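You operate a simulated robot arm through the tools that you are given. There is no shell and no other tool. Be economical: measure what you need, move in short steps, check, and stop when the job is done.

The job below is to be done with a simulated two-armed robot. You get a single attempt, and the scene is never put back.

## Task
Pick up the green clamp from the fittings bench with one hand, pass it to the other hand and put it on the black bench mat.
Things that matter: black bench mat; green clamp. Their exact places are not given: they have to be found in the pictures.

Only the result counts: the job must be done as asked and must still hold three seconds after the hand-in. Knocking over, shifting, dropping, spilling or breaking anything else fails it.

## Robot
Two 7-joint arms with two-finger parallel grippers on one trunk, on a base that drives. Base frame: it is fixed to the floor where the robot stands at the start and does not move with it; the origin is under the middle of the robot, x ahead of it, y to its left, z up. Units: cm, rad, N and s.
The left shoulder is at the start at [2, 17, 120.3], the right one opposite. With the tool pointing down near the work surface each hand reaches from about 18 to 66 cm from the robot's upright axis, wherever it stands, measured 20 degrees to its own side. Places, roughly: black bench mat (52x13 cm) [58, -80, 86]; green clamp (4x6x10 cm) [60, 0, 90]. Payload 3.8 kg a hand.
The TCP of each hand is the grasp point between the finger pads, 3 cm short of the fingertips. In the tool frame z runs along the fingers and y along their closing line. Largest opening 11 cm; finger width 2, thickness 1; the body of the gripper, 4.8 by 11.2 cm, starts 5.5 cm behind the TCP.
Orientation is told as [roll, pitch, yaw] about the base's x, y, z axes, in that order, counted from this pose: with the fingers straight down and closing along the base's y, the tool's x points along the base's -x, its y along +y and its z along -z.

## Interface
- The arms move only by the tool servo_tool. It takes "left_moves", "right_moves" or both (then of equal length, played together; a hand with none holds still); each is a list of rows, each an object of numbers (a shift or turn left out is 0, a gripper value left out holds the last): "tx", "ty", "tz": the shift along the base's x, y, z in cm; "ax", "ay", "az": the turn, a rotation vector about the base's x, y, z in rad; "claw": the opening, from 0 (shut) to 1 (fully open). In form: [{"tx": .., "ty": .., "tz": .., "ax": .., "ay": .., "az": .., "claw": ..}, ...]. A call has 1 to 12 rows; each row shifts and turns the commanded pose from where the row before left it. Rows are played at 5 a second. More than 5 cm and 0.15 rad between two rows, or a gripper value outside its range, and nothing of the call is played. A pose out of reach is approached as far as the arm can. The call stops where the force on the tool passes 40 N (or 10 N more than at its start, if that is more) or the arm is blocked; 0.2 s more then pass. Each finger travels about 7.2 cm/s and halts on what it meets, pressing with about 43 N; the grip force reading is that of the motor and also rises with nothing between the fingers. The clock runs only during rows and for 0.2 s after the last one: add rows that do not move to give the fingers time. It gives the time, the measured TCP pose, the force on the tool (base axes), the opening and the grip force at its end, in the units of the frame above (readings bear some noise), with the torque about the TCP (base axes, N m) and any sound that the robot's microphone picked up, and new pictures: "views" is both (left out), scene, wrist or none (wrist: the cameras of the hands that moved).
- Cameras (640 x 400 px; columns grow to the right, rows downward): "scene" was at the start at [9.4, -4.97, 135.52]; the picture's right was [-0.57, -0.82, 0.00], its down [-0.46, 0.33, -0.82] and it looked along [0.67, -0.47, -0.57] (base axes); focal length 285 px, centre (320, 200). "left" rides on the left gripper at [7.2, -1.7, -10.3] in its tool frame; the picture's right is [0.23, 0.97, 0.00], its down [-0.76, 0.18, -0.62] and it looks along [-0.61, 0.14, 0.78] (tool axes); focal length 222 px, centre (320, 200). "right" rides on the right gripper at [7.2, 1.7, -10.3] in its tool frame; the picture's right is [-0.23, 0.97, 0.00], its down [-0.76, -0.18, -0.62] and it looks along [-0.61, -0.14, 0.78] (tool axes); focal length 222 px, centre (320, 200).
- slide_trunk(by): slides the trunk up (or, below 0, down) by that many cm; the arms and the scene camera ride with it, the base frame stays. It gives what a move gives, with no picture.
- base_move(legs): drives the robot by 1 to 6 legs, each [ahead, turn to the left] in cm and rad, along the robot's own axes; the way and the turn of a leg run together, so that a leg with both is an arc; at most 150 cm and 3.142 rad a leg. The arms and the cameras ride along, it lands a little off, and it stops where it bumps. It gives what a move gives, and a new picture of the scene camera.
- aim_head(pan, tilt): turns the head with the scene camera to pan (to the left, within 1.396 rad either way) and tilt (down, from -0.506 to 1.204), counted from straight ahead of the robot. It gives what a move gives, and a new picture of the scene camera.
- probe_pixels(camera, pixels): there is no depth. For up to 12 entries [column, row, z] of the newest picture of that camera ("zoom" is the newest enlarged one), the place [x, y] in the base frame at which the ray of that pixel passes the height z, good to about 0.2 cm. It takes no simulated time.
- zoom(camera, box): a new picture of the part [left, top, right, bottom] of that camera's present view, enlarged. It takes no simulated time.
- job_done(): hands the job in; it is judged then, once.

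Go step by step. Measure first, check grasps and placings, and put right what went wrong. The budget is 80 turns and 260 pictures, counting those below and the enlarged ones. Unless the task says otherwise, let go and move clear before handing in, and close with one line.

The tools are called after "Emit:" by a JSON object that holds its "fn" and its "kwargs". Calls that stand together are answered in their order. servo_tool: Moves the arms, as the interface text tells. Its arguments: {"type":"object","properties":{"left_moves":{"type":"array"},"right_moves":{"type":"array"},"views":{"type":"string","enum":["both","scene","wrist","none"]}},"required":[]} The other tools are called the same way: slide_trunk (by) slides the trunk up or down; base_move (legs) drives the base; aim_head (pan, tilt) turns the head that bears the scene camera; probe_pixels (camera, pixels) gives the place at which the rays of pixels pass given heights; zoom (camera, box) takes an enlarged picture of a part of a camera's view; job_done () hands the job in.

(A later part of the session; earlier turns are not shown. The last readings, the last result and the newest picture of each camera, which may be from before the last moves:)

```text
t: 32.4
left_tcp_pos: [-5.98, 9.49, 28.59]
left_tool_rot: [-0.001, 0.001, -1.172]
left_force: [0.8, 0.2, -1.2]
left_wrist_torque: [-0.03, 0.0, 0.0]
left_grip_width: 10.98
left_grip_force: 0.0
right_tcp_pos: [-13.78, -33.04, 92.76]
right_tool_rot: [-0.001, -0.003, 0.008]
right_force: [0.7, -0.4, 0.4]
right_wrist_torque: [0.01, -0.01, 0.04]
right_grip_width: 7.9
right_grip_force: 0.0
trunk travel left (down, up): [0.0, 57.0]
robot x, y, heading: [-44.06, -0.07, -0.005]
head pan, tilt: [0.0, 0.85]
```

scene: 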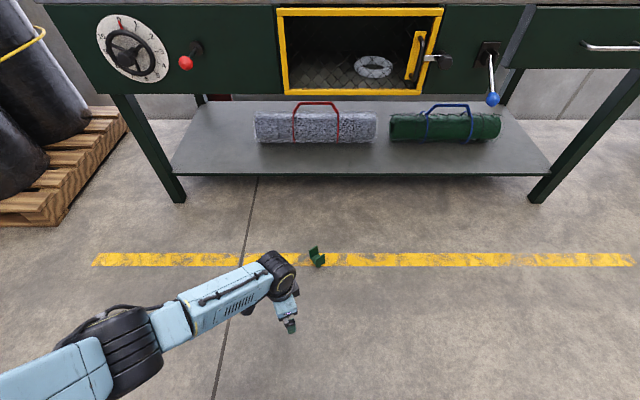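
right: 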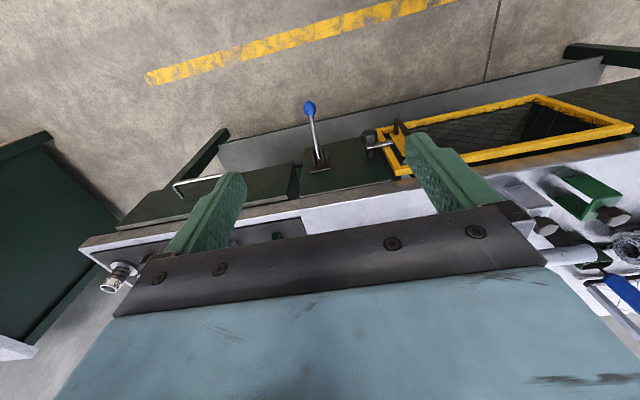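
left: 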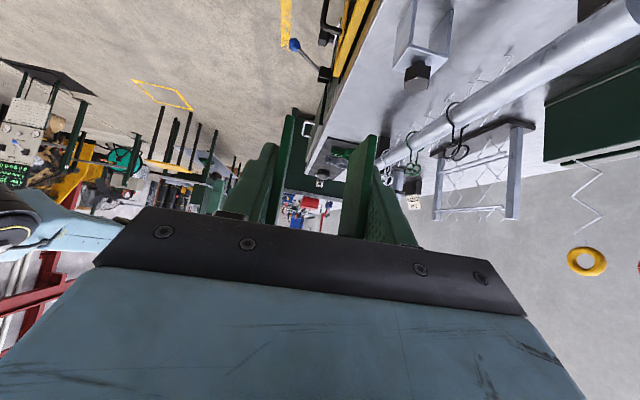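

Reach is still fine at z 28. Going lower to test for about z 6.

Emit:
{"fn": "servo_tool", "kwargs": {"left_moves": [{"tz": -4.5}, {"tz": -4.5}, {"tz": -4.5}, {"tz": -4.5}, {"tz": -3}, {}], "views": "both"}}

Emit:
{"fn": "zoom", "kwargs": {"camera": "scene", "box": [287, 238, 347, 278]}}

```text
t: 33.8
left_tcp_pos: [-7.28, 10.5, 21.7]
left_tool_rot: [0.0, 0.0, -1.169]
left_force: [-0.3, -0.2, 0.4]
left_wrist_torque: [0.03, 0.03, 0.01]
left_grip_width: 11.03
left_grip_force: 0.1
left hand out of reach, approached as far as the arm can: row 2, 3, 4, 5
right_tcp_pos: [-13.73, -33.16, 92.71]
right_tool_rot: [-0.002, 0.0, 0.009]
right_force: [0.3, 0.5, -0.4]
right_wrist_torque: [0.0, -0.01, 0.0]
right_grip_width: 7.92
right_grip_force: 0.1
trunk travel left (down, up): [0.0, 57.0]
robot x, y, heading: [-44.69, -0.17, -0.001]
head pan, tilt: [0.0, 0.85]
```

scene: 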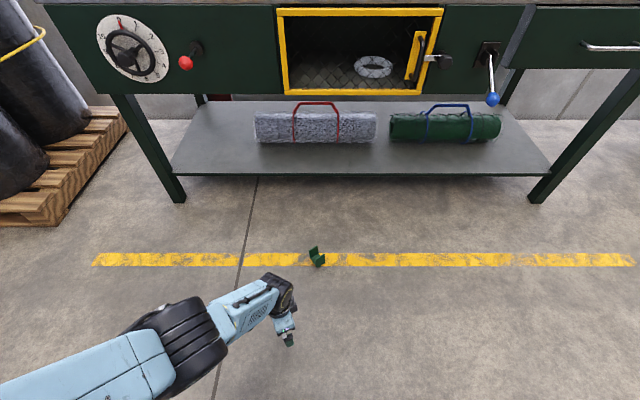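
left: 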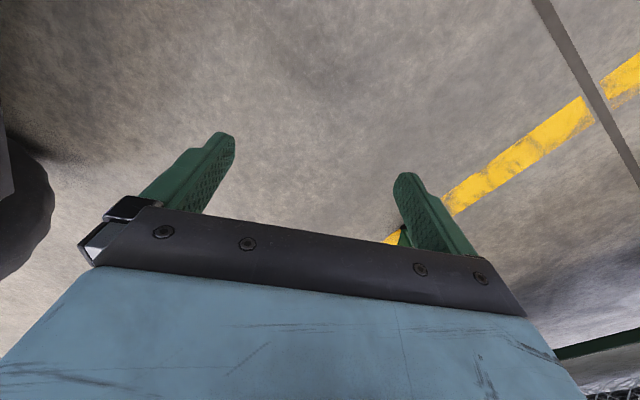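

```text
10.00 times, centred on (317, 258) of scene
```

zoom: 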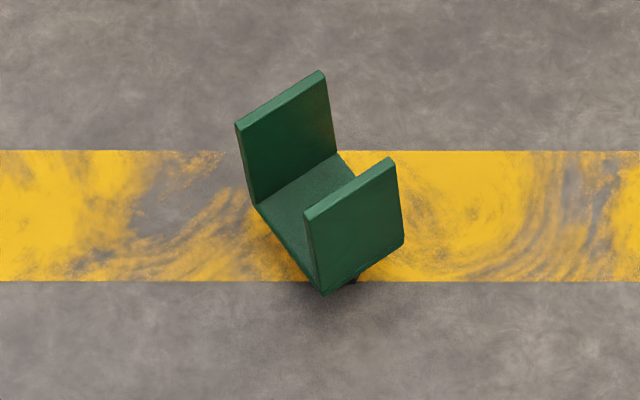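

With a vertical tool the limit here is about z 22. Reach gets lower nearer the shoulder, so I'll look at how big the robot's base is to learn how close the clamp may come.

Emit:
{"fn": "aim_head", "kwargs": {"pan": 0.9, "tilt": 1.2}}

Emit:
{"fn": "zoom", "kwargs": {"camera": "right", "box": [0, 0, 640, 400]}}

Emit:
{"fn": "servo_tool", "kwargs": {"left_moves": [{"tx": -4}, {"tx": -4}, {"tx": -4, "tz": -2}, {"tz": -4}, {"tz": -4}, {}], "views": "both"}}

```text
t: 35.0
left_tcp_pos: [-7.38, 10.57, 21.77]
left_tool_rot: [0.001, 0.0, -1.171]
left_force: [0.1, -0.2, 0.5]
left_wrist_torque: [0.02, -0.01, -0.01]
left_grip_width: 11.0
left_grip_force: 0.1
right_tcp_pos: [-13.67, -33.12, 92.82]
right_tool_rot: [-0.002, -0.002, 0.011]
right_force: [0.0, 0.6, 0.1]
right_wrist_torque: [0.0, 0.0, -0.02]
right_grip_width: 7.91
right_grip_force: 0.1
trunk travel left (down, up): [0.0, 57.0]
robot x, y, heading: [-44.83, -0.14, 0.002]
head pan, tilt: [0.901, 1.201]
```

scene: 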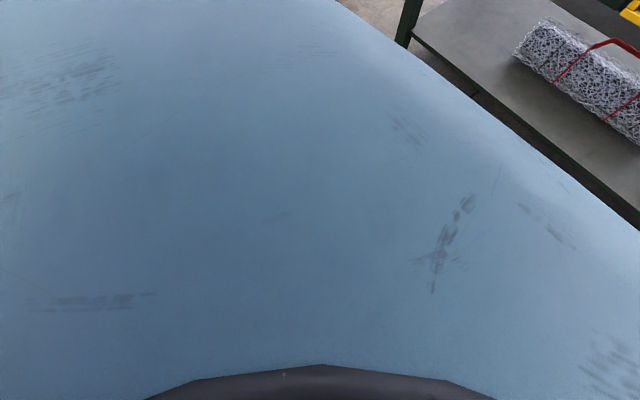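

```text
1.00 times, centred on (320, 200) of right (not enlarged: the box is as wide or as high as the picture)
```

zoom: 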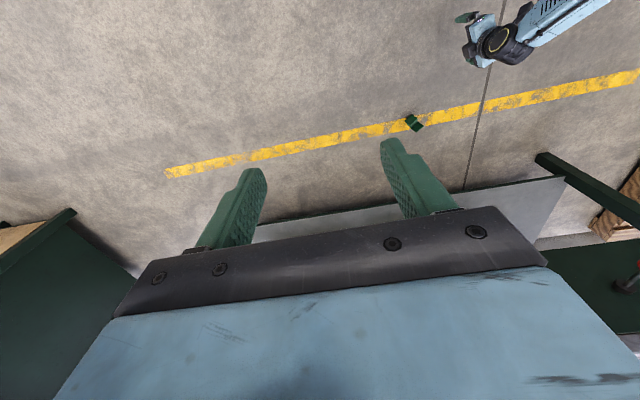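

```text
t: 36.4
left_tcp_pos: [-19.56, 10.55, 15.16]
left_tool_rot: [-0.001, 0.002, -1.169]
left_force: [2.0, -0.8, -1.0]
left_wrist_torque: [0.08, 0.14, -0.08]
left_grip_width: 11.0
left_grip_force: 0.0
left hand out of reach, approached as far as the arm can: row 5
right_tcp_pos: [-13.66, -33.06, 92.79]
right_tool_rot: [0.0, -0.001, 0.008]
right_force: [-0.7, -0.1, -0.1]
right_wrist_torque: [0.01, -0.04, 0.0]
right_grip_width: 7.91
right_grip_force: 0.0
trunk travel left (down, up): [0.0, 57.0]
robot x, y, heading: [-44.55, 0.18, -0.001]
head pan, tilt: [0.901, 1.201]
```

scene: 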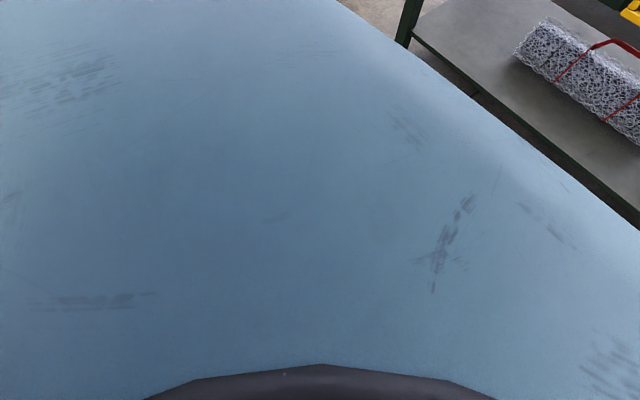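
left: 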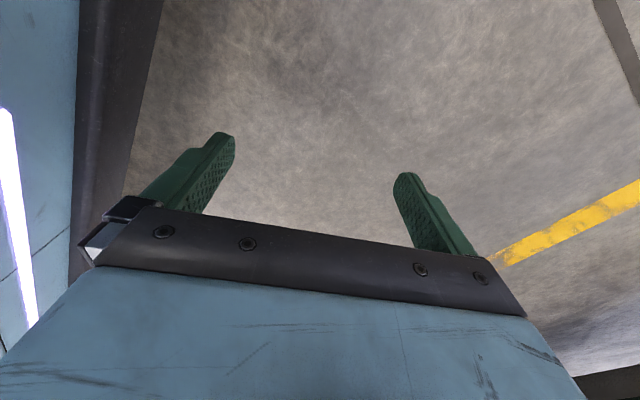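

At rel x 25 it reaches z≈15. The base's bumper is visible at the left of the wrist view; measuring its front.

Emit:
{"fn": "probe_pixels", "kwargs": {"camera": "left", "pixels": [[163, 0, 0], [125, 190, 0], [80, 0, 6], [70, 190, 6], [163, 0, 4], [125, 190, 4]]}}

Emit:
{"fn": "zoom", "kwargs": {"camera": "left", "box": [0, 0, 200, 300]}}

Emit:
{"fn": "aim_head", "kwargs": {"pan": 0.0, "tilt": 0.95}}

```text
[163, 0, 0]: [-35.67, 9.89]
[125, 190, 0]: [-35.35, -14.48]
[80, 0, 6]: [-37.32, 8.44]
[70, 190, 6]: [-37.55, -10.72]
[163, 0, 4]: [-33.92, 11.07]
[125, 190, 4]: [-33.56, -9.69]
```

```text
1.33 times, centred on (100, 150) of left
```

zoom: 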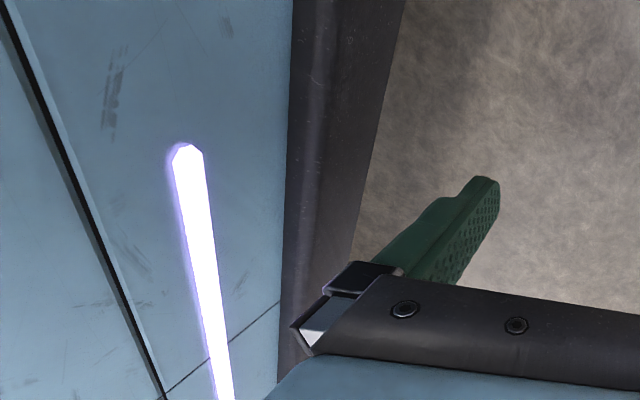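

```text
t: 37.6
left_tcp_pos: [-19.64, 10.56, 15.18]
left_tool_rot: [0.001, 0.0, -1.169]
left_force: [2.1, -1.3, 0.6]
left_wrist_torque: [0.14, 0.26, -0.05]
left_grip_width: 10.99
left_grip_force: 0.0
right_tcp_pos: [-13.59, -33.04, 92.68]
right_tool_rot: [-0.003, -0.002, 0.009]
right_force: [-0.5, 0.5, 0.5]
right_wrist_torque: [-0.01, -0.03, -0.03]
right_grip_width: 7.93
right_grip_force: 0.0
trunk travel left (down, up): [0.0, 57.0]
robot x, y, heading: [-44.48, 0.25, 0.003]
head pan, tilt: [0.0, 0.949]
```

scene: 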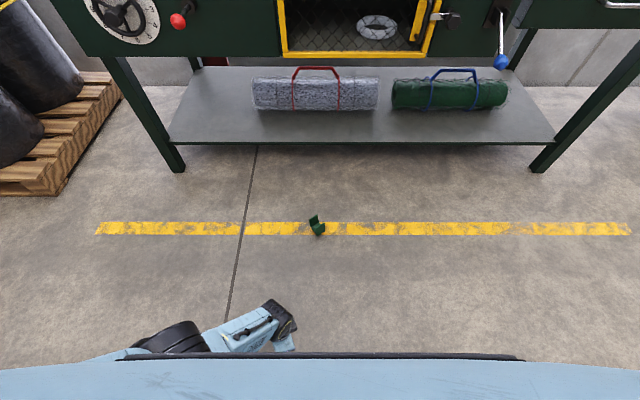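

The base front is only about 9–10 cm ahead of the axis, so the clamp can come close. Now I'll measure the plates' top height by triangulating from two cameras.

Emit:
{"fn": "zoom", "kwargs": {"camera": "scene", "box": [297, 205, 345, 245]}}

Emit:
{"fn": "probe_pixels", "kwargs": {"camera": "zoom", "pixels": [[320, 200, 0], [320, 200, 10]]}}

Emit:
{"fn": "zoom", "kwargs": {"camera": "right", "box": [390, 100, 438, 140]}}

Emit:
{"fn": "probe_pixels", "kwargs": {"camera": "zoom", "pixels": [[320, 200, 0], [320, 200, 10]]}}

```text
10.00 times, centred on (321, 225) of scene
```

zoom: 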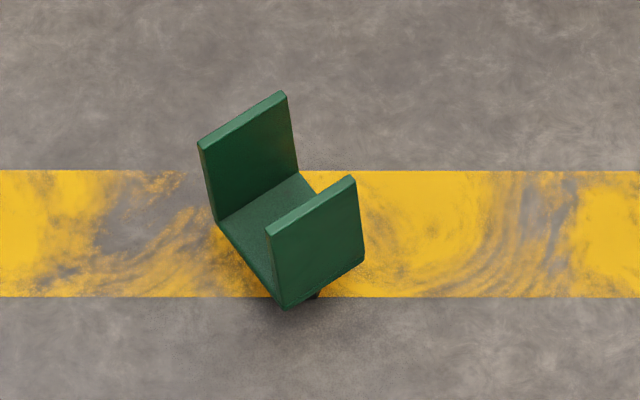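

```text
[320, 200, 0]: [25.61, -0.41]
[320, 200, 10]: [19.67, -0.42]
```

```text
10.00 times, centred on (414, 120) of right
```

zoom: 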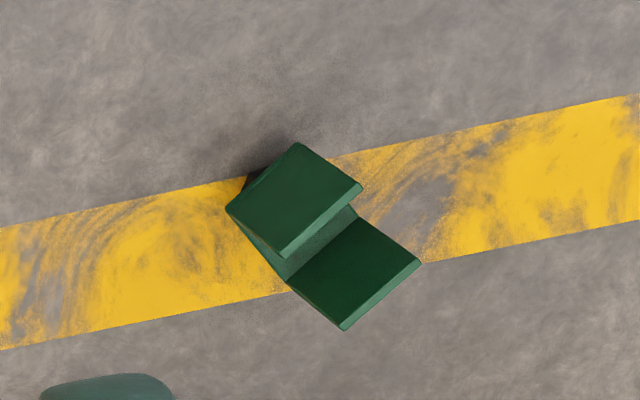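

```text
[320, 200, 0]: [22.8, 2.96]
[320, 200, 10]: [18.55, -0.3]
```

Emit:
{"fn": "probe_pixels", "kwargs": {"camera": "zoom", "pixels": [[345, 330, 5], [345, 330, 10], [420, 263, 5], [420, 263, 10], [283, 256, 5], [283, 256, 10], [360, 187, 5], [360, 187, 10]]}}

Emit:
{"fn": "zoom", "kwargs": {"camera": "scene", "box": [297, 205, 345, 245]}}

Emit:
{"fn": "probe_pixels", "kwargs": {"camera": "zoom", "pixels": [[199, 145, 5], [199, 145, 10], [283, 93, 5], [283, 93, 10], [267, 230, 5], [267, 230, 10], [351, 177, 5], [351, 177, 10], [320, 298, 0], [285, 308, 1]]}}

```text
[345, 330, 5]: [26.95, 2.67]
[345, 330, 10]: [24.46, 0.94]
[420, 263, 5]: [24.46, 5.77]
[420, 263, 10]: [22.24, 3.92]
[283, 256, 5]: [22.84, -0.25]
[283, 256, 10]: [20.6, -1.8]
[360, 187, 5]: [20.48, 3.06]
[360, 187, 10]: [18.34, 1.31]
```

```text
10.00 times, centred on (321, 225) of scene
```

zoom: 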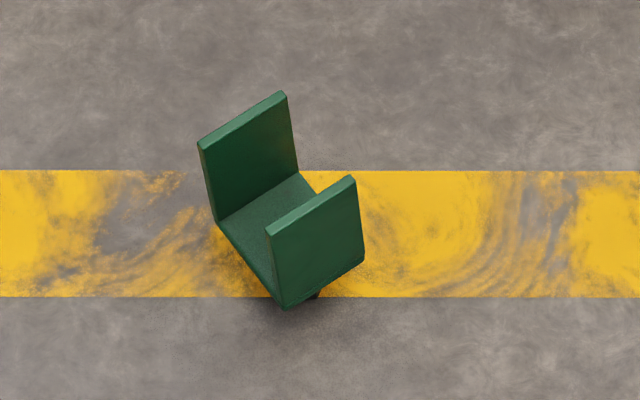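

```text
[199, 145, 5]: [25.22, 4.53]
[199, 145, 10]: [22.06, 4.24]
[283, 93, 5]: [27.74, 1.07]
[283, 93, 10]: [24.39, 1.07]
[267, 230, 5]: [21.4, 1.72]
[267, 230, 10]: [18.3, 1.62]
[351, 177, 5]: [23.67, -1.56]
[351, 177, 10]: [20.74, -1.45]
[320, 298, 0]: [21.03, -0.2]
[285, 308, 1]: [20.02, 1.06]
```

Triangulation gives plate tops at z≈9.0–9.6, clamp centre about [21.8,1.4], closing direction ≈33° from x. I need the TCP at about z 10.5, so the clamp must be near the base. I'll use the right wrist camera to see the base's shape.

Emit:
{"fn": "servo_tool", "kwargs": {"right_moves": [{"az": 0.14}, {"az": 0.14}, {"az": 0.14}, {"az": 0.14}, {"az": 0.14}, {"az": 0.14}, {"az": 0.14}, {"az": 0.14}, {"az": 0.14}, {}], "left_moves": [{"tz": 3}, {"tz": 4}, {"tz": 4}, {"az": -0.1}, {"az": -0.1}, {"az": -0.1}, {"az": -0.1}, {"ty": 2}, {"ty": 2}, {"ty": 2}], "views": "wrist"}}

```text
t: 39.8
left_tcp_pos: [-19.63, 16.55, 26.13]
left_tool_rot: [0.0, 0.003, -1.57]
left_force: [4.7, -0.9, -0.7]
left_wrist_torque: [0.0, 0.04, 0.07]
left_grip_width: 10.85
left_grip_force: 0.0
right_tcp_pos: [-18.07, -25.03, 90.95]
right_tool_rot: [-0.003, -0.001, 1.269]
right_force: [-0.1, 0.1, -1.0]
right_wrist_torque: [0.04, -0.04, -0.03]
right_grip_width: 7.92
right_grip_force: 0.1
right hand out of reach, approached as far as the arm can: row 6, 7, 8, 9
trunk travel left (down, up): [0.0, 57.0]
robot x, y, heading: [-44.49, 0.1, -0.001]
head pan, tilt: [0.0, 0.949]
```

right: 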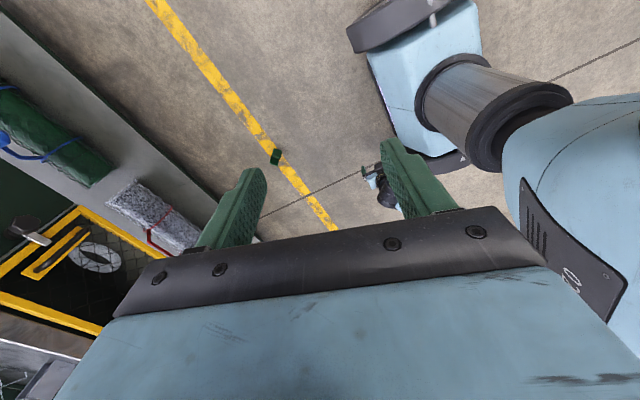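
left: 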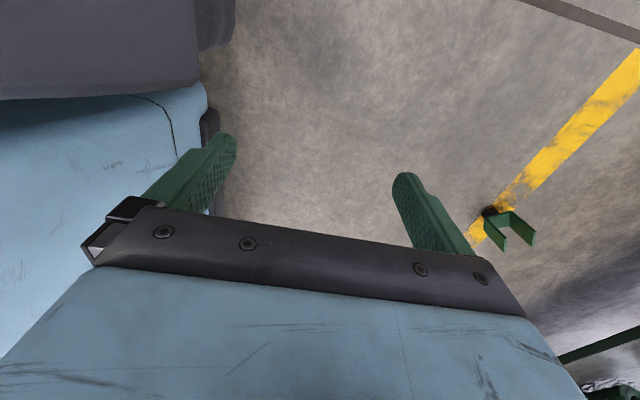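

Emit:
{"fn": "zoom", "kwargs": {"camera": "right", "box": [320, 0, 560, 240]}}

Emit:
{"fn": "probe_pixels", "kwargs": {"camera": "right", "pixels": [[347, 38, 10], [366, 55, 4], [400, 150, 4], [470, 158, 4], [378, 185, 35], [400, 205, 30], [368, 52, 30], [480, 50, 30]]}}

Emit:
{"fn": "zoom", "kwargs": {"camera": "left", "box": [0, 0, 300, 300]}}

```text
1.67 times, centred on (440, 120) of right
```

zoom: 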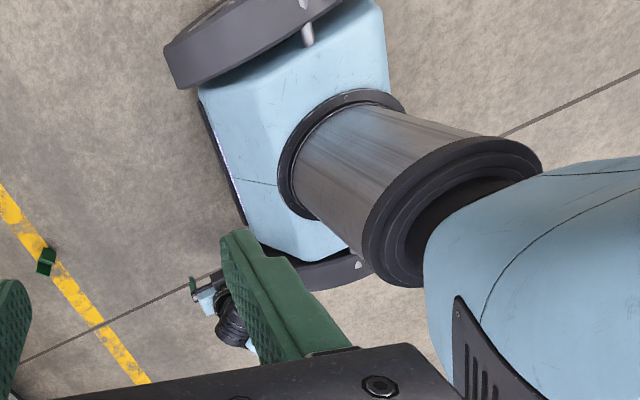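

```text
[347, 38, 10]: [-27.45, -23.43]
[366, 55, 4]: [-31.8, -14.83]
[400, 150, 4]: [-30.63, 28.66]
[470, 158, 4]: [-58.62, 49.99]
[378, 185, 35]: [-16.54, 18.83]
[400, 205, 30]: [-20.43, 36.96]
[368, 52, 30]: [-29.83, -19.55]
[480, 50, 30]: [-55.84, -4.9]
```

```text
1.33 times, centred on (150, 150) of left
```

zoom: 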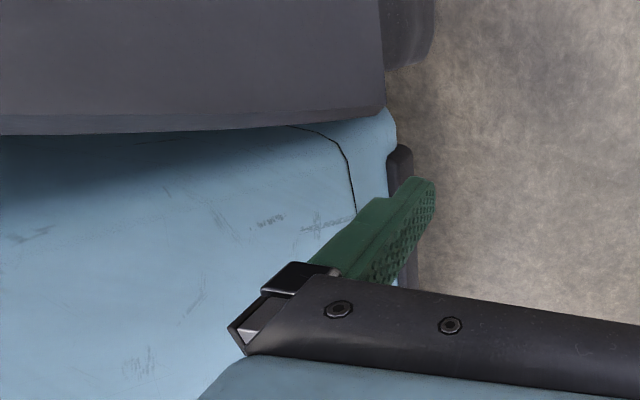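

Emit:
{"fn": "probe_pixels", "kwargs": {"camera": "right", "pixels": [[394, 135, 10], [394, 135, 20], [394, 135, 30], [368, 57, 10], [368, 57, 20], [368, 57, 30], [395, 135, 0], [366, 60, 0]]}}

Emit:
{"fn": "probe_pixels", "kwargs": {"camera": "left", "pixels": [[178, 50, 20], [207, 90, 25], [205, 60, 10], [218, 110, 4], [218, 110, 10], [200, 85, 20]]}}

```text
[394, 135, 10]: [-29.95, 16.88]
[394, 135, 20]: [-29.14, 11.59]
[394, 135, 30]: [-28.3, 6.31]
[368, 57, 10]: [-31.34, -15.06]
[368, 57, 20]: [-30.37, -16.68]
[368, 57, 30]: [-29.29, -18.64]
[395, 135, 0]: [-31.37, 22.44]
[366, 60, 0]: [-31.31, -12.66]
```

```text
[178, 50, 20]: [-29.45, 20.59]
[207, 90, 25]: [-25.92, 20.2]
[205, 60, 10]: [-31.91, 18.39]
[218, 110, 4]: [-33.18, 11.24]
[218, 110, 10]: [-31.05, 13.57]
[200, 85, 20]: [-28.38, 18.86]
```

The base box turns out to be low (top ≈12 cm, front ≈14 cm ahead of the axis), so the arm can hang over it. I'll test how low the left hand gets at rel [16,12] with yaw 0 and a slight forward tilt.

Emit:
{"fn": "servo_tool", "kwargs": {"left_moves": [{"az": 0.143}, {"az": 0.143}, {"az": 0.143}, {"az": 0.143}, {"az": 0.143}, {"az": 0.143}, {"az": 0.143}, {"az": 0.143}, {"az": 0.143}, {"az": 0.143}, {"az": 0.143}, {}], "views": "none"}}

Emit:
{"fn": "servo_tool", "kwargs": {"left_moves": [{"ay": -0.08, "tx": -2, "ty": -1}, {"ay": -0.08, "tx": -2, "ty": -1}, {"tx": -2, "ty": -1, "tz": -2}, {"tx": -2, "ty": -1.5, "tz": -3}, {"tz": -3}, {"tz": -3}, {"tz": -2}, {"tz": -2}, {}], "views": "wrist"}}

```text
t: 40.9
left_tcp_pos: [-18.83, 17.08, 26.55]
left_tool_rot: [0.02, -0.003, -0.97]
left_force: [0.0, 0.3, 2.6]
left_wrist_torque: [0.04, 0.28, -0.12]
left_grip_width: 10.98
left_grip_force: 0.3
right_tcp_pos: [-18.02, -25.05, 90.93]
right_tool_rot: [-0.002, -0.001, 1.268]
right_force: [-0.3, -0.8, 0.0]
right_wrist_torque: [-0.01, 0.01, -0.04]
right_grip_width: 7.95
right_grip_force: 0.1
trunk travel left (down, up): [0.0, 57.0]
robot x, y, heading: [-44.31, -0.07, -0.003]
head pan, tilt: [0.0, 0.949]
stopped in row 5 (left hand): the force on the tool passed its limit at 48 N (the readings are from after the stop); the commanded pose is now the measured one
```

```text
t: 41.3
left_tcp_pos: [-18.29, 17.0, 26.96]
left_tool_rot: [0.072, -0.033, -0.975]
left_force: [1.2, 0.6, 1.3]
left_wrist_torque: [0.05, 0.29, -0.04]
left_grip_width: 11.0
left_grip_force: 0.0
right_tcp_pos: [-18.03, -25.1, 90.88]
right_tool_rot: [-0.004, -0.002, 1.266]
right_force: [-0.4, 0.4, 1.0]
right_wrist_torque: [0.02, 0.0, -0.04]
right_grip_width: 7.93
right_grip_force: 0.1
trunk travel left (down, up): [0.0, 57.0]
robot x, y, heading: [-44.64, -0.01, -0.001]
head pan, tilt: [0.0, 0.949]
stopped in row 1 (left hand): the force on the tool passed its limit at 60 N (the readings are from after the stop); the commanded pose is now the measured one
```

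left: 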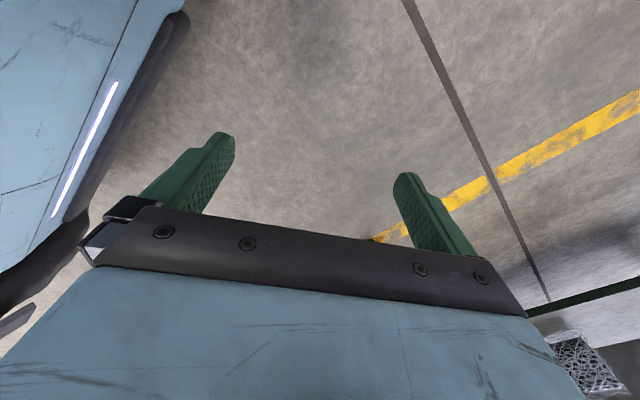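

Something on the arm, probably the camera or wrist, touched the left fender. I'll move up and forward, turn there, and come down further inboard.

Emit:
{"fn": "servo_tool", "kwargs": {"left_moves": [{"tx": 2, "tz": 3}, {"tx": 3, "tz": 3}, {"tx": 3, "tz": 3, "ty": -2}, {"tx": 2, "tz": 3, "ty": -2}, {"ty": -2}], "views": "none"}}

Emit:
{"fn": "servo_tool", "kwargs": {"left_moves": [{"az": 0.14}, {"az": 0.14}, {"az": 0.14}, {"az": 0.14}, {"az": 0.14}, {"az": 0.14}, {"az": 0.13}, {}], "views": "none"}}

Emit:
{"fn": "aim_head", "kwargs": {"pan": 0.5, "tilt": 0.95}}

Emit:
{"fn": "zoom", "kwargs": {"camera": "right", "box": [300, 0, 560, 240]}}

```text
t: 42.5
left_tcp_pos: [-8.44, 11.05, 39.15]
left_tool_rot: [0.072, -0.031, -0.976]
left_force: [0.4, -0.4, -0.6]
left_wrist_torque: [0.01, 0.03, 0.01]
left_grip_width: 11.01
left_grip_force: 0.1
right_tcp_pos: [-18.07, -25.1, 91.05]
right_tool_rot: [-0.002, -0.003, 1.268]
right_force: [0.1, -0.1, -0.5]
right_wrist_torque: [-0.02, 0.02, -0.02]
right_grip_width: 7.92
right_grip_force: 0.1
trunk travel left (down, up): [0.0, 57.0]
robot x, y, heading: [-44.96, -0.0, -0.006]
head pan, tilt: [0.0, 0.949]
```

```text
t: 44.3
left_tcp_pos: [-8.36, 10.94, 38.96]
left_tool_rot: [0.071, -0.034, -0.002]
left_force: [-0.4, -0.3, -0.4]
left_wrist_torque: [-0.03, -0.01, 0.01]
left_grip_width: 11.0
left_grip_force: 0.1
right_tcp_pos: [-18.06, -25.02, 90.94]
right_tool_rot: [-0.003, 0.0, 1.268]
right_force: [-0.8, 0.1, -0.6]
right_wrist_torque: [0.01, 0.0, -0.02]
right_grip_width: 7.93
right_grip_force: 0.1
trunk travel left (down, up): [0.0, 57.0]
robot x, y, heading: [-44.66, -0.03, -0.001]
head pan, tilt: [0.0, 0.949]
```

```text
t: 45.2
left_tcp_pos: [-8.36, 10.98, 38.89]
left_tool_rot: [0.071, -0.034, -0.005]
left_force: [-1.0, -0.6, 0.3]
left_wrist_torque: [0.03, 0.0, -0.02]
left_grip_width: 11.0
left_grip_force: 0.1
right_tcp_pos: [-17.96, -25.02, 90.92]
right_tool_rot: [-0.002, -0.002, 1.267]
right_force: [-0.1, 1.6, 0.6]
right_wrist_torque: [-0.01, -0.02, 0.03]
right_grip_width: 7.93
right_grip_force: 0.0
trunk travel left (down, up): [0.0, 57.0]
robot x, y, heading: [-44.73, -0.19, 0.001]
head pan, tilt: [0.499, 0.949]
```

scene: 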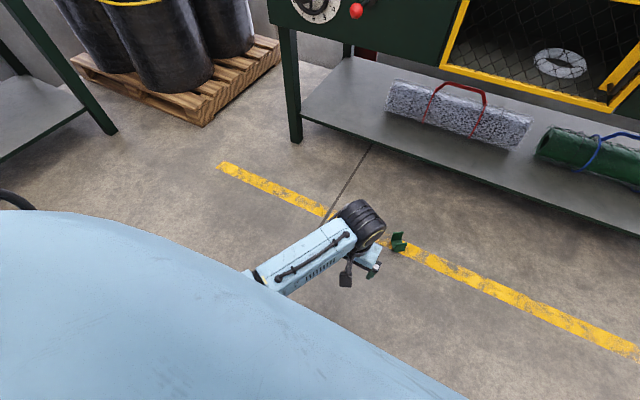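

```text
1.67 times, centred on (430, 120) of right
```

zoom: 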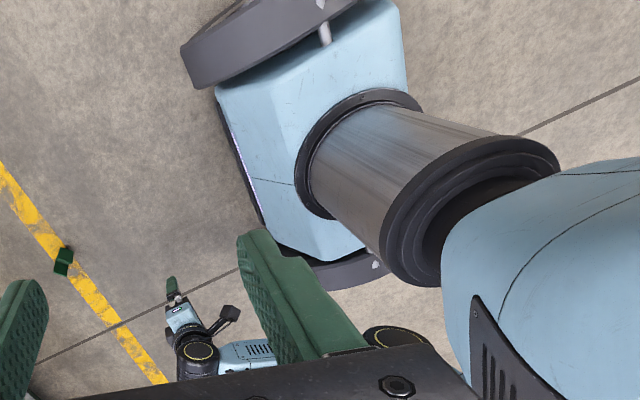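

Emit:
{"fn": "servo_tool", "kwargs": {"left_moves": [{"ax": -0.1, "tx": -3, "tz": -2}, {"ay": -0.1, "tx": -3, "tz": -2}, {"tx": -3, "tz": -3}, {"tx": -3, "tz": -3}, {"tx": -3, "tz": -3}, {"tx": -2, "tz": -3}, {"tz": -3}, {"tz": -3}, {"tz": -2}, {"tz": -2}, {}], "views": "wrist"}}

Emit:
{"fn": "zoom", "kwargs": {"camera": "right", "box": [300, 0, 560, 240]}}

```text
t: 46.3
left_tcp_pos: [-20.53, 10.99, 28.68]
left_tool_rot: [-0.031, -0.136, -0.001]
left_force: [-7.2, 7.6, 32.0]
left_wrist_torque: [-0.95, 2.46, -0.83]
left_grip_width: 11.0
left_grip_force: 0.0
right_tcp_pos: [-18.13, -25.0, 90.92]
right_tool_rot: [-0.004, -0.002, 1.268]
right_force: [0.1, -0.1, -0.4]
right_wrist_torque: [-0.01, 0.02, 0.02]
right_grip_width: 7.93
right_grip_force: 0.1
trunk travel left (down, up): [0.0, 57.0]
robot x, y, heading: [-44.43, -0.07, -0.006]
head pan, tilt: [0.499, 0.949]
stopped in row 5 (left hand): the force on the tool passed its limit at 116 N (the readings are from after the stop); the commanded pose is now the measured one
```

left: 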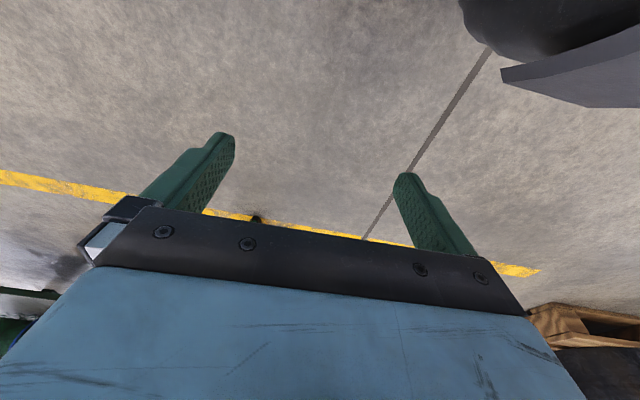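

```text
1.67 times, centred on (430, 120) of right
```

zoom: 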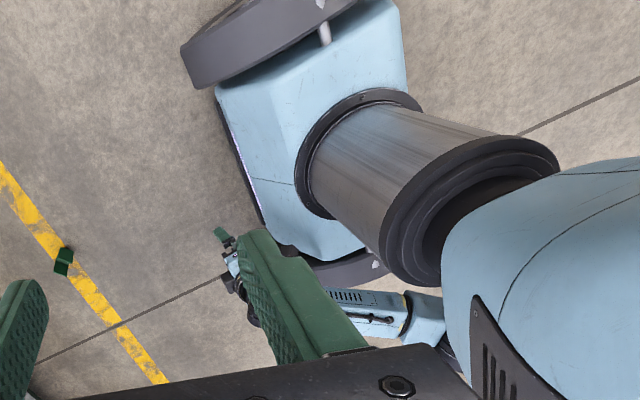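

The hand camera hit the base, so the base is taller than I estimated. I'll lift away and look at the base's left side with the left wrist camera, since hanging the arm outside may reach lower.

Emit:
{"fn": "servo_tool", "kwargs": {"left_moves": [{"tx": 3, "tz": 3}, {"tx": 3, "tz": 4, "ay": 0.1}, {"tz": 4.5, "az": -0.14}, {"tz": 4.5, "az": -0.14}, {"ty": 4, "tz": 2, "az": -0.14}, {"ty": 4, "tz": 2, "az": -0.14}, {"ty": 4.5, "az": -0.14}, {"ty": 4.5, "az": -0.14}, {"ty": 4.5, "az": -0.14}, {"ty": 4.5, "az": -0.14}, {"ty": 4.5, "az": -0.14}, {"ty": 4.5, "az": -0.14}], "views": "none"}}

Emit:
{"fn": "servo_tool", "kwargs": {"left_moves": [{"tx": -4, "ty": 2}, {"tx": -4}, {"tx": -4}, {"tx": -4, "az": -0.14}, {}], "views": "wrist"}}

```text
t: 48.9
left_tcp_pos: [-14.49, 46.1, 48.37]
left_tool_rot: [-0.03, -0.04, -1.402]
left_force: [-0.3, -0.1, 0.3]
left_wrist_torque: [-0.02, -0.01, -0.04]
left_grip_width: 11.0
left_grip_force: 0.1
right_tcp_pos: [-17.95, -25.03, 90.85]
right_tool_rot: [-0.002, -0.001, 1.267]
right_force: [0.3, 0.0, 0.4]
right_wrist_torque: [-0.01, -0.01, -0.01]
right_grip_width: 7.94
right_grip_force: 0.1
trunk travel left (down, up): [0.0, 57.0]
robot x, y, heading: [-44.37, 0.19, 0.0]
head pan, tilt: [0.499, 0.949]
```

```text
t: 50.1
left_tcp_pos: [-30.54, 48.06, 48.53]
left_tool_rot: [-0.031, -0.04, -1.542]
left_force: [0.1, -0.3, 0.0]
left_wrist_torque: [0.0, -0.02, -0.02]
left_grip_width: 10.98
left_grip_force: 0.2
right_tcp_pos: [-18.0, -25.02, 90.96]
right_tool_rot: [-0.002, -0.002, 1.267]
right_force: [0.1, -0.5, 0.1]
right_wrist_torque: [0.01, 0.02, 0.02]
right_grip_width: 7.9
right_grip_force: 0.1
trunk travel left (down, up): [0.0, 57.0]
robot x, y, heading: [-44.06, 0.23, -0.005]
head pan, tilt: [0.499, 0.949]
```

left: 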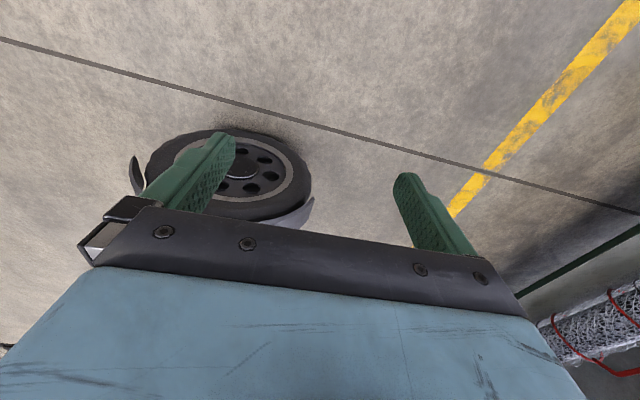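

Emit:
{"fn": "probe_pixels", "kwargs": {"camera": "left", "pixels": [[235, 131, 0], [160, 165, 10], [305, 165, 10], [240, 170, 10], [133, 170, 10], [318, 205, 12], [240, 210, 22]]}}

Emit:
{"fn": "zoom", "kwargs": {"camera": "left", "box": [100, 90, 360, 252]}}

```text
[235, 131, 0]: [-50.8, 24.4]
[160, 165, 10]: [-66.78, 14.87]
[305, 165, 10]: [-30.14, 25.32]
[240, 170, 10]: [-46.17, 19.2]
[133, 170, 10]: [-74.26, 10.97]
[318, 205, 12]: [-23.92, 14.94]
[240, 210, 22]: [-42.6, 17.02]
```

```text
2.46 times, centred on (230, 171) of left
```

zoom: 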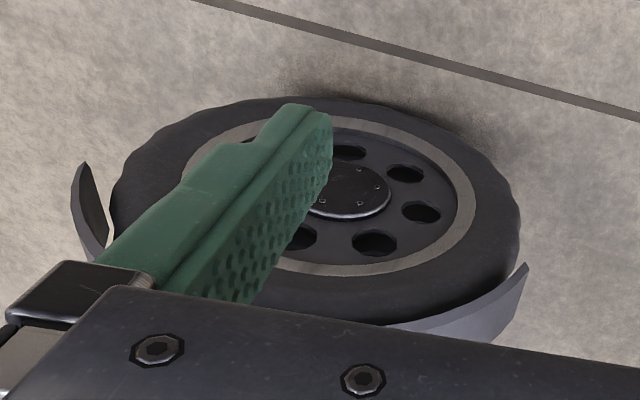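

The wheel's outer face is at |y|≈24.5. I'll test how low the hand gets hanging just outside the wheel, at rel [2,28.5].

Emit:
{"fn": "servo_tool", "kwargs": {"left_moves": [{"tx": -4, "ty": -4}, {"tx": -4, "ty": -4}, {"tx": -4, "ty": -4}, {"ty": -4, "ax": 0.03, "ay": -0.0}, {"ty": -3.5, "tz": -3}, {"tz": -4.5}, {"tz": -4.5}, {"tz": -4.5}, {"tz": -4.5}, {"tz": -4.5}, {"tz": -4}, {}], "views": "wrist"}}

```text
refused: row 1 steps farther than a row can; nothing moved
```

Emit:
{"fn": "servo_tool", "kwargs": {"left_moves": [{"tx": -3.5, "ty": -3.5}, {"tx": -3.5, "ty": -3.5}, {"tx": -3.5, "ty": -3.5}, {"tx": -1.5, "ty": -4.5}, {"ty": -4.5}, {"tz": -4.5}, {"tz": -4.5}, {"tz": -4.5}, {"tz": -4.5}, {"tz": -4.5}, {"tz": -4.5}, {"tz": -4.5}], "views": "wrist"}}

```text
t: 52.1
left_tcp_pos: [-42.42, 28.8, 31.48]
left_tool_rot: [-0.022, -0.044, -1.544]
left_force: [-13.2, 17.2, 67.3]
left_wrist_torque: [-2.08, -4.61, 0.74]
left_grip_width: 10.98
left_grip_force: 0.1
left hand out of reach, approached as far as the arm can: row 5
right_tcp_pos: [-17.96, -25.08, 91.05]
right_tool_rot: [-0.001, -0.004, 1.266]
right_force: [1.2, -0.1, 0.0]
right_wrist_torque: [-0.01, 0.01, -0.01]
right_grip_width: 7.92
right_grip_force: 0.1
trunk travel left (down, up): [0.0, 57.0]
robot x, y, heading: [-44.7, 0.0, 0.0]
head pan, tilt: [0.499, 0.949]
stopped in row 9 (left hand): the force on the tool passed its limit at 232 N (the readings are from after the stop); the commanded pose is now the measured one
```

left: 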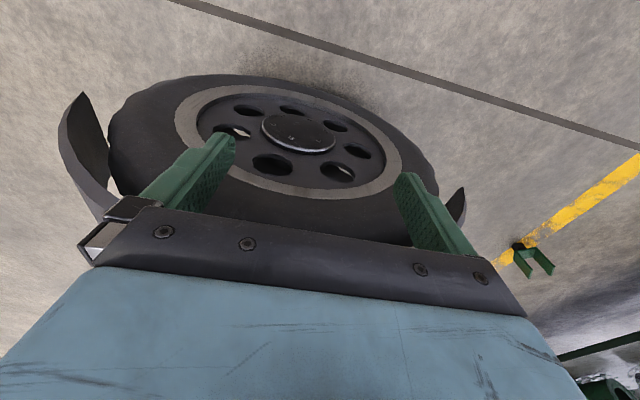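

The fender reaches past y≈27. I'll move out to y≈32 and test the lowest reach there.

Emit:
{"fn": "servo_tool", "kwargs": {"left_moves": [{"tz": 3}, {"ty": 3.5, "ax": 0.03}, {"tz": -4.5}, {"tz": -4.5}, {"tz": -4.5}, {"tz": -4.5}, {"tz": -4}, {"tz": -3}, {}], "views": "wrist"}}

```text
t: 54.1
left_tcp_pos: [-42.42, 32.39, 10.12]
left_tool_rot: [-0.024, -0.014, -1.543]
left_force: [-0.8, -0.4, -0.1]
left_wrist_torque: [0.03, -0.01, 0.02]
left_grip_width: 10.99
left_grip_force: 0.1
left hand out of reach, approached as far as the arm can: row 8
right_tcp_pos: [-17.97, -25.01, 90.83]
right_tool_rot: [0.0, -0.002, 1.266]
right_force: [0.0, 0.1, -0.8]
right_wrist_torque: [-0.06, 0.02, 0.01]
right_grip_width: 7.94
right_grip_force: 0.0
trunk travel left (down, up): [0.0, 57.0]
robot x, y, heading: [-44.38, 0.32, -0.004]
head pan, tilt: [0.499, 0.949]
```

left: 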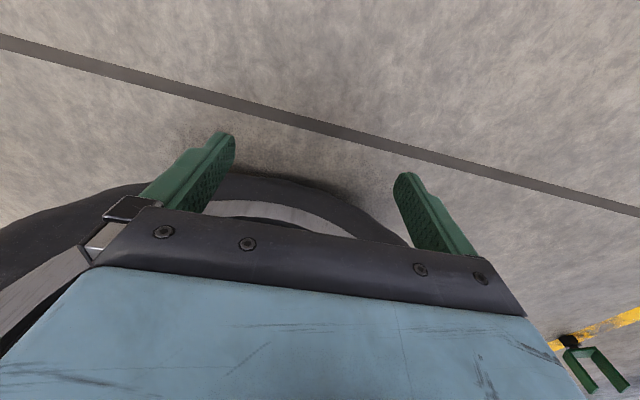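

Excellent: at rel [2,32] the hand reaches z 10.1 (tips at 7.1) with the wheel clear, so the plates can be gripped by about 2 cm. The clamp's closing axis is at ~33°, so I'll raise the hand, drive ahead 6, turn to heading -2.56, and back along a line that leaves the clamp beside the left wheel.

Emit:
{"fn": "servo_tool", "kwargs": {"left_moves": [{"tz": 4.5}, {"tz": 4.5}, {"tz": 4.5}, {"tz": 4.5}, {"tz": 4.5}, {}], "views": "none"}}

Emit:
{"fn": "base_move", "kwargs": {"legs": [[6.5, 0], [0, -2.56]]}}

```text
t: 55.5
left_tcp_pos: [-42.59, 32.29, 32.78]
left_tool_rot: [-0.025, -0.013, -1.544]
left_force: [0.7, 0.2, 1.3]
left_wrist_torque: [-0.01, -0.02, -0.02]
left_grip_width: 11.02
left_grip_force: 0.1
right_tcp_pos: [-17.96, -25.03, 90.93]
right_tool_rot: [-0.002, -0.003, 1.267]
right_force: [0.1, 0.4, -0.4]
right_wrist_torque: [-0.01, 0.01, 0.02]
right_grip_width: 7.92
right_grip_force: 0.0
trunk travel left (down, up): [0.0, 57.0]
robot x, y, heading: [-44.51, -0.16, -0.002]
head pan, tilt: [0.499, 0.949]
```

```text
t: 62.6
left_tcp_pos: [-22.77, -28.26, 32.69]
left_tool_rot: [-0.023, -0.013, 2.148]
left_force: [0.3, 0.3, 0.6]
left_wrist_torque: [-0.03, -0.01, 0.0]
left_grip_width: 11.0
left_grip_force: 0.1
right_tcp_pos: [-73.67, 7.43, 90.96]
right_tool_rot: [-0.002, -0.002, -1.324]
right_force: [1.1, 0.0, 0.9]
right_wrist_torque: [0.05, -0.02, 0.01]
right_grip_width: 7.91
right_grip_force: 0.0
trunk travel left (down, up): [0.0, 57.0]
robot x, y, heading: [-38.06, -0.05, -2.593]
head pan, tilt: [0.499, 0.949]
```

scene: 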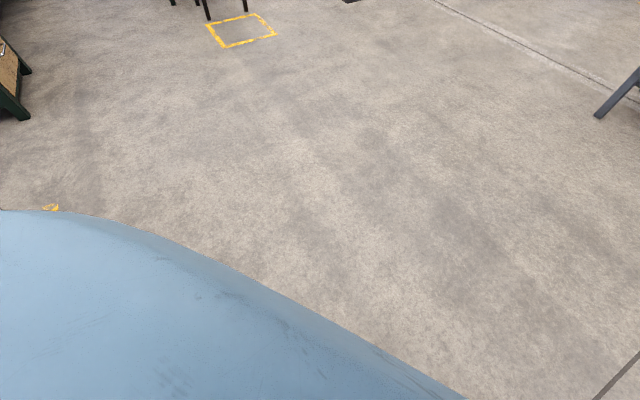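

Emit:
{"fn": "base_move", "kwargs": {"legs": [[0, 0.036]]}}

```text
t: 63.3
left_tcp_pos: [-21.79, -27.7, 32.69]
left_tool_rot: [-0.024, -0.012, 2.184]
left_force: [-0.6, 0.2, 1.2]
left_wrist_torque: [0.03, 0.0, -0.01]
left_grip_width: 11.01
left_grip_force: 0.0
right_tcp_pos: [-73.96, 6.28, 90.81]
right_tool_rot: [-0.002, -0.001, -1.29]
right_force: [-0.7, 0.9, 0.8]
right_wrist_torque: [0.01, -0.02, -0.02]
right_grip_width: 7.91
right_grip_force: 0.1
trunk travel left (down, up): [0.0, 57.0]
robot x, y, heading: [-38.04, -0.21, -2.559]
head pan, tilt: [0.499, 0.949]
```

scene: 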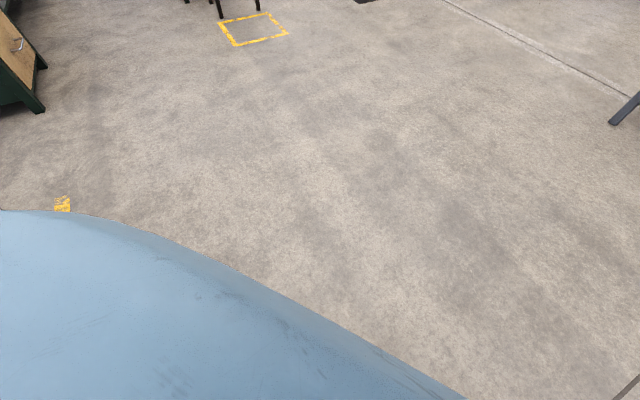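

Now the clamp is at rel [-50.5, 32.1]. Reversing 51 cm.

Emit:
{"fn": "base_move", "kwargs": {"legs": [[-51, 0]]}}

Emit:
{"fn": "zoom", "kwargs": {"camera": "left", "box": [0, 0, 640, 400]}}

```text
t: 66.3
left_tcp_pos: [20.43, 0.4, 32.7]
left_tool_rot: [-0.026, -0.01, 2.19]
left_force: [-0.4, 0.8, 0.0]
left_wrist_torque: [0.01, 0.0, 0.02]
left_grip_width: 11.0
left_grip_force: 0.1
right_tcp_pos: [-31.96, 34.04, 90.91]
right_tool_rot: [-0.002, -0.001, -1.281]
right_force: [0.1, 0.3, 0.1]
right_wrist_torque: [0.0, 0.01, -0.01]
right_grip_width: 7.93
right_grip_force: 0.1
trunk travel left (down, up): [0.0, 57.0]
robot x, y, heading: [3.97, 28.2, -2.553]
head pan, tilt: [0.499, 0.949]
```

scene: 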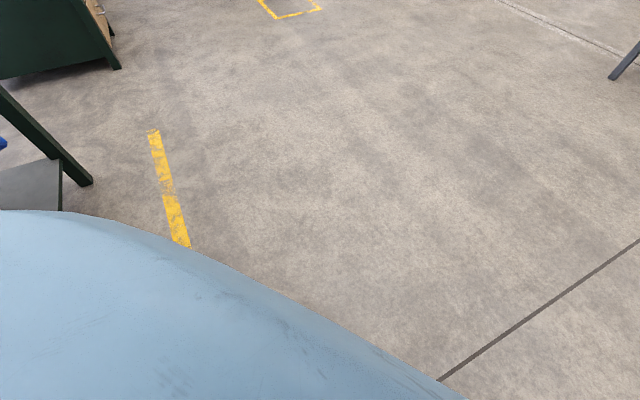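

```text
1.00 times, centred on (320, 200) of left (not enlarged: the box is as wide or as high as the picture)
```

zoom: 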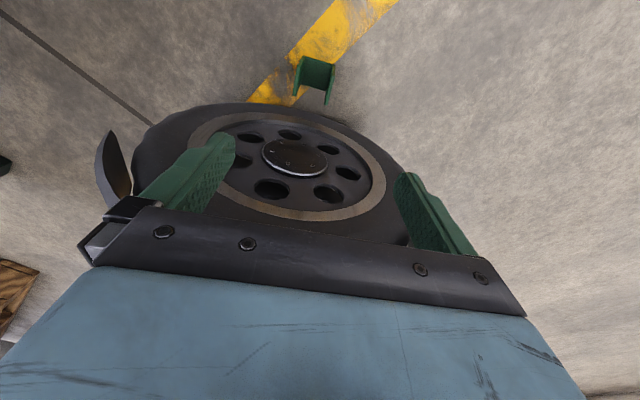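

The clamp sits right beside the wheel between the fingers' lines, at (315,75). Measuring its plates from here.

Emit:
{"fn": "zoom", "kwargs": {"camera": "left", "box": [275, 40, 355, 120]}}

Emit:
{"fn": "probe_pixels", "kwargs": {"camera": "left", "pixels": [[315, 58, 6], [315, 75, 9], [297, 92, 9], [292, 93, 9], [298, 56, 3], [328, 104, 9], [335, 65, 3]]}}

```text
5.00 times, centred on (315, 80) of left
```

zoom: 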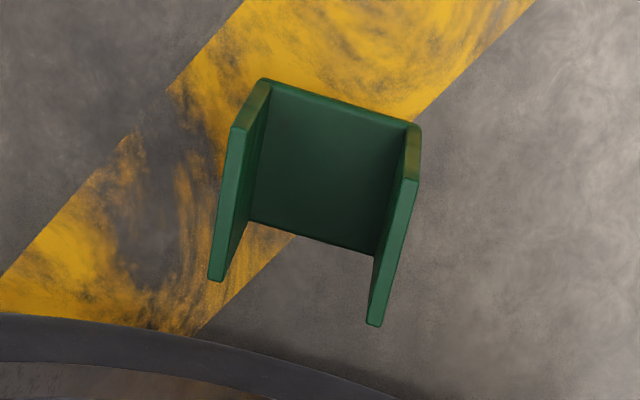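

```text
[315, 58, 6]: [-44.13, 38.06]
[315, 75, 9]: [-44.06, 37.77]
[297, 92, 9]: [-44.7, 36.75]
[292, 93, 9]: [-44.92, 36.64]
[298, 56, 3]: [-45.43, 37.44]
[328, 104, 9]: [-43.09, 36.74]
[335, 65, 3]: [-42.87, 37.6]
```

Emit:
{"fn": "probe_pixels", "kwargs": {"camera": "zoom", "pixels": [[232, 128, 9.3], [208, 280, 9.3], [418, 183, 9.3], [382, 327, 9.3], [300, 300, 9.3], [150, 325, 20], [262, 80, 4], [418, 125, 4]]}}

```text
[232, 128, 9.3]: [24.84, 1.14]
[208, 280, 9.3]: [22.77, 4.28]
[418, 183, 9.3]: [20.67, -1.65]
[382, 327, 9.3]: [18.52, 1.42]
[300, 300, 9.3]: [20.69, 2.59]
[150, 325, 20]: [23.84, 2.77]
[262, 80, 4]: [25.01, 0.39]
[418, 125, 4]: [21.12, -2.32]
```

Clamp centre [21.7,1.3], normal ≈34° and the tool's closing line ≈35.5°: a good match. Moving over and descending to just above the plates.

Emit:
{"fn": "servo_tool", "kwargs": {"left_moves": [{"tx": 1.27, "ty": 0.9, "claw": 0.8}, {"tz": -4.5, "ax": 0.01}, {"tz": -4.5}, {"tz": -4.5}, {"tz": -4}, {}], "views": "wrist"}}

Emit:
{"fn": "zoom", "kwargs": {"camera": "left", "box": [170, 80, 470, 270]}}

```text
t: 67.7
left_tcp_pos: [21.34, 1.35, 15.35]
left_tool_rot: [-0.029, -0.02, 2.191]
left_force: [-0.1, 0.1, 0.2]
left_wrist_torque: [0.01, 0.04, -0.04]
left_grip_width: 8.81
left_grip_force: 0.1
right_tcp_pos: [-31.86, 34.08, 90.93]
right_tool_rot: [-0.002, -0.002, -1.281]
right_force: [-0.3, -0.3, 0.2]
right_wrist_torque: [-0.01, 0.01, -0.02]
right_grip_width: 7.91
right_grip_force: 0.1
trunk travel left (down, up): [0.0, 57.0]
robot x, y, heading: [3.91, 28.07, -2.552]
head pan, tilt: [0.499, 0.949]
```

left: 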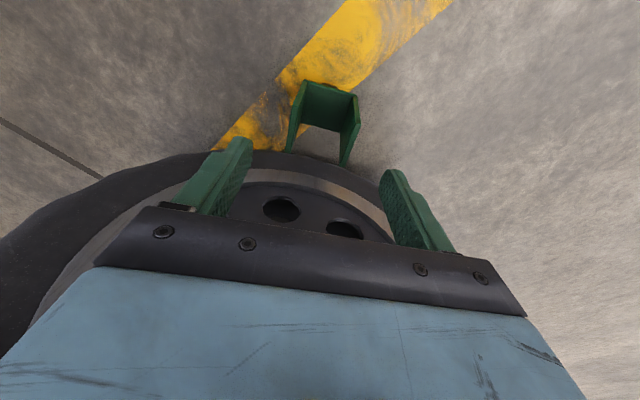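

```text
2.11 times, centred on (320, 175) of left
```

zoom: 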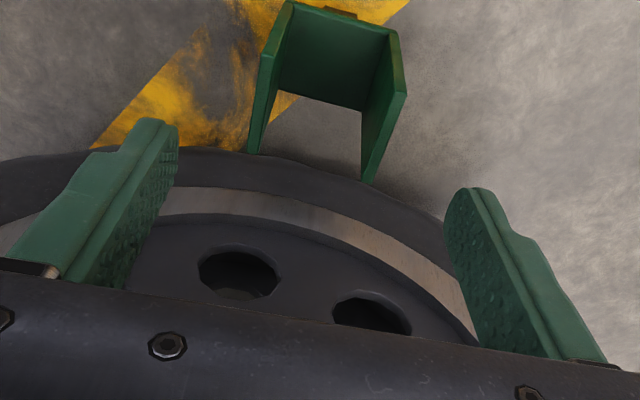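

Emit:
{"fn": "servo_tool", "kwargs": {"left_moves": [{"tx": 0.2, "tz": -2}, {"tz": -2}, {"tz": -1.3}, {}], "views": "wrist"}}

Emit:
{"fn": "zoom", "kwargs": {"camera": "left", "box": [170, 80, 470, 270]}}

```text
t: 68.7
left_tcp_pos: [21.84, 1.31, 9.94]
left_tool_rot: [-0.028, -0.022, 2.19]
left_force: [0.9, 0.2, -0.4]
left_wrist_torque: [-0.02, 0.03, 0.0]
left_grip_width: 8.81
left_grip_force: 0.1
right_tcp_pos: [-32.04, 34.1, 90.9]
right_tool_rot: [-0.001, 0.0, -1.282]
right_force: [0.0, 0.3, 0.2]
right_wrist_torque: [-0.01, -0.02, -0.02]
right_grip_width: 7.94
right_grip_force: 0.1
trunk travel left (down, up): [0.0, 57.0]
robot x, y, heading: [4.19, 28.09, -2.547]
head pan, tilt: [0.499, 0.949]
```

left: 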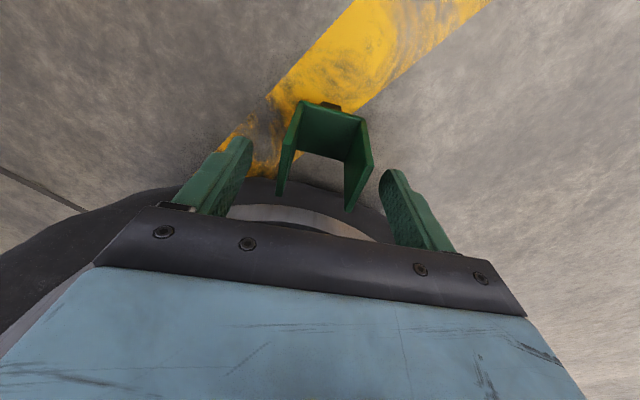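

```text
2.11 times, centred on (320, 175) of left
```

zoom: 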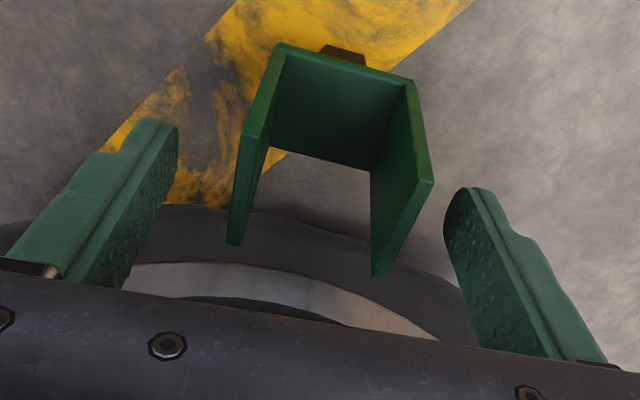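

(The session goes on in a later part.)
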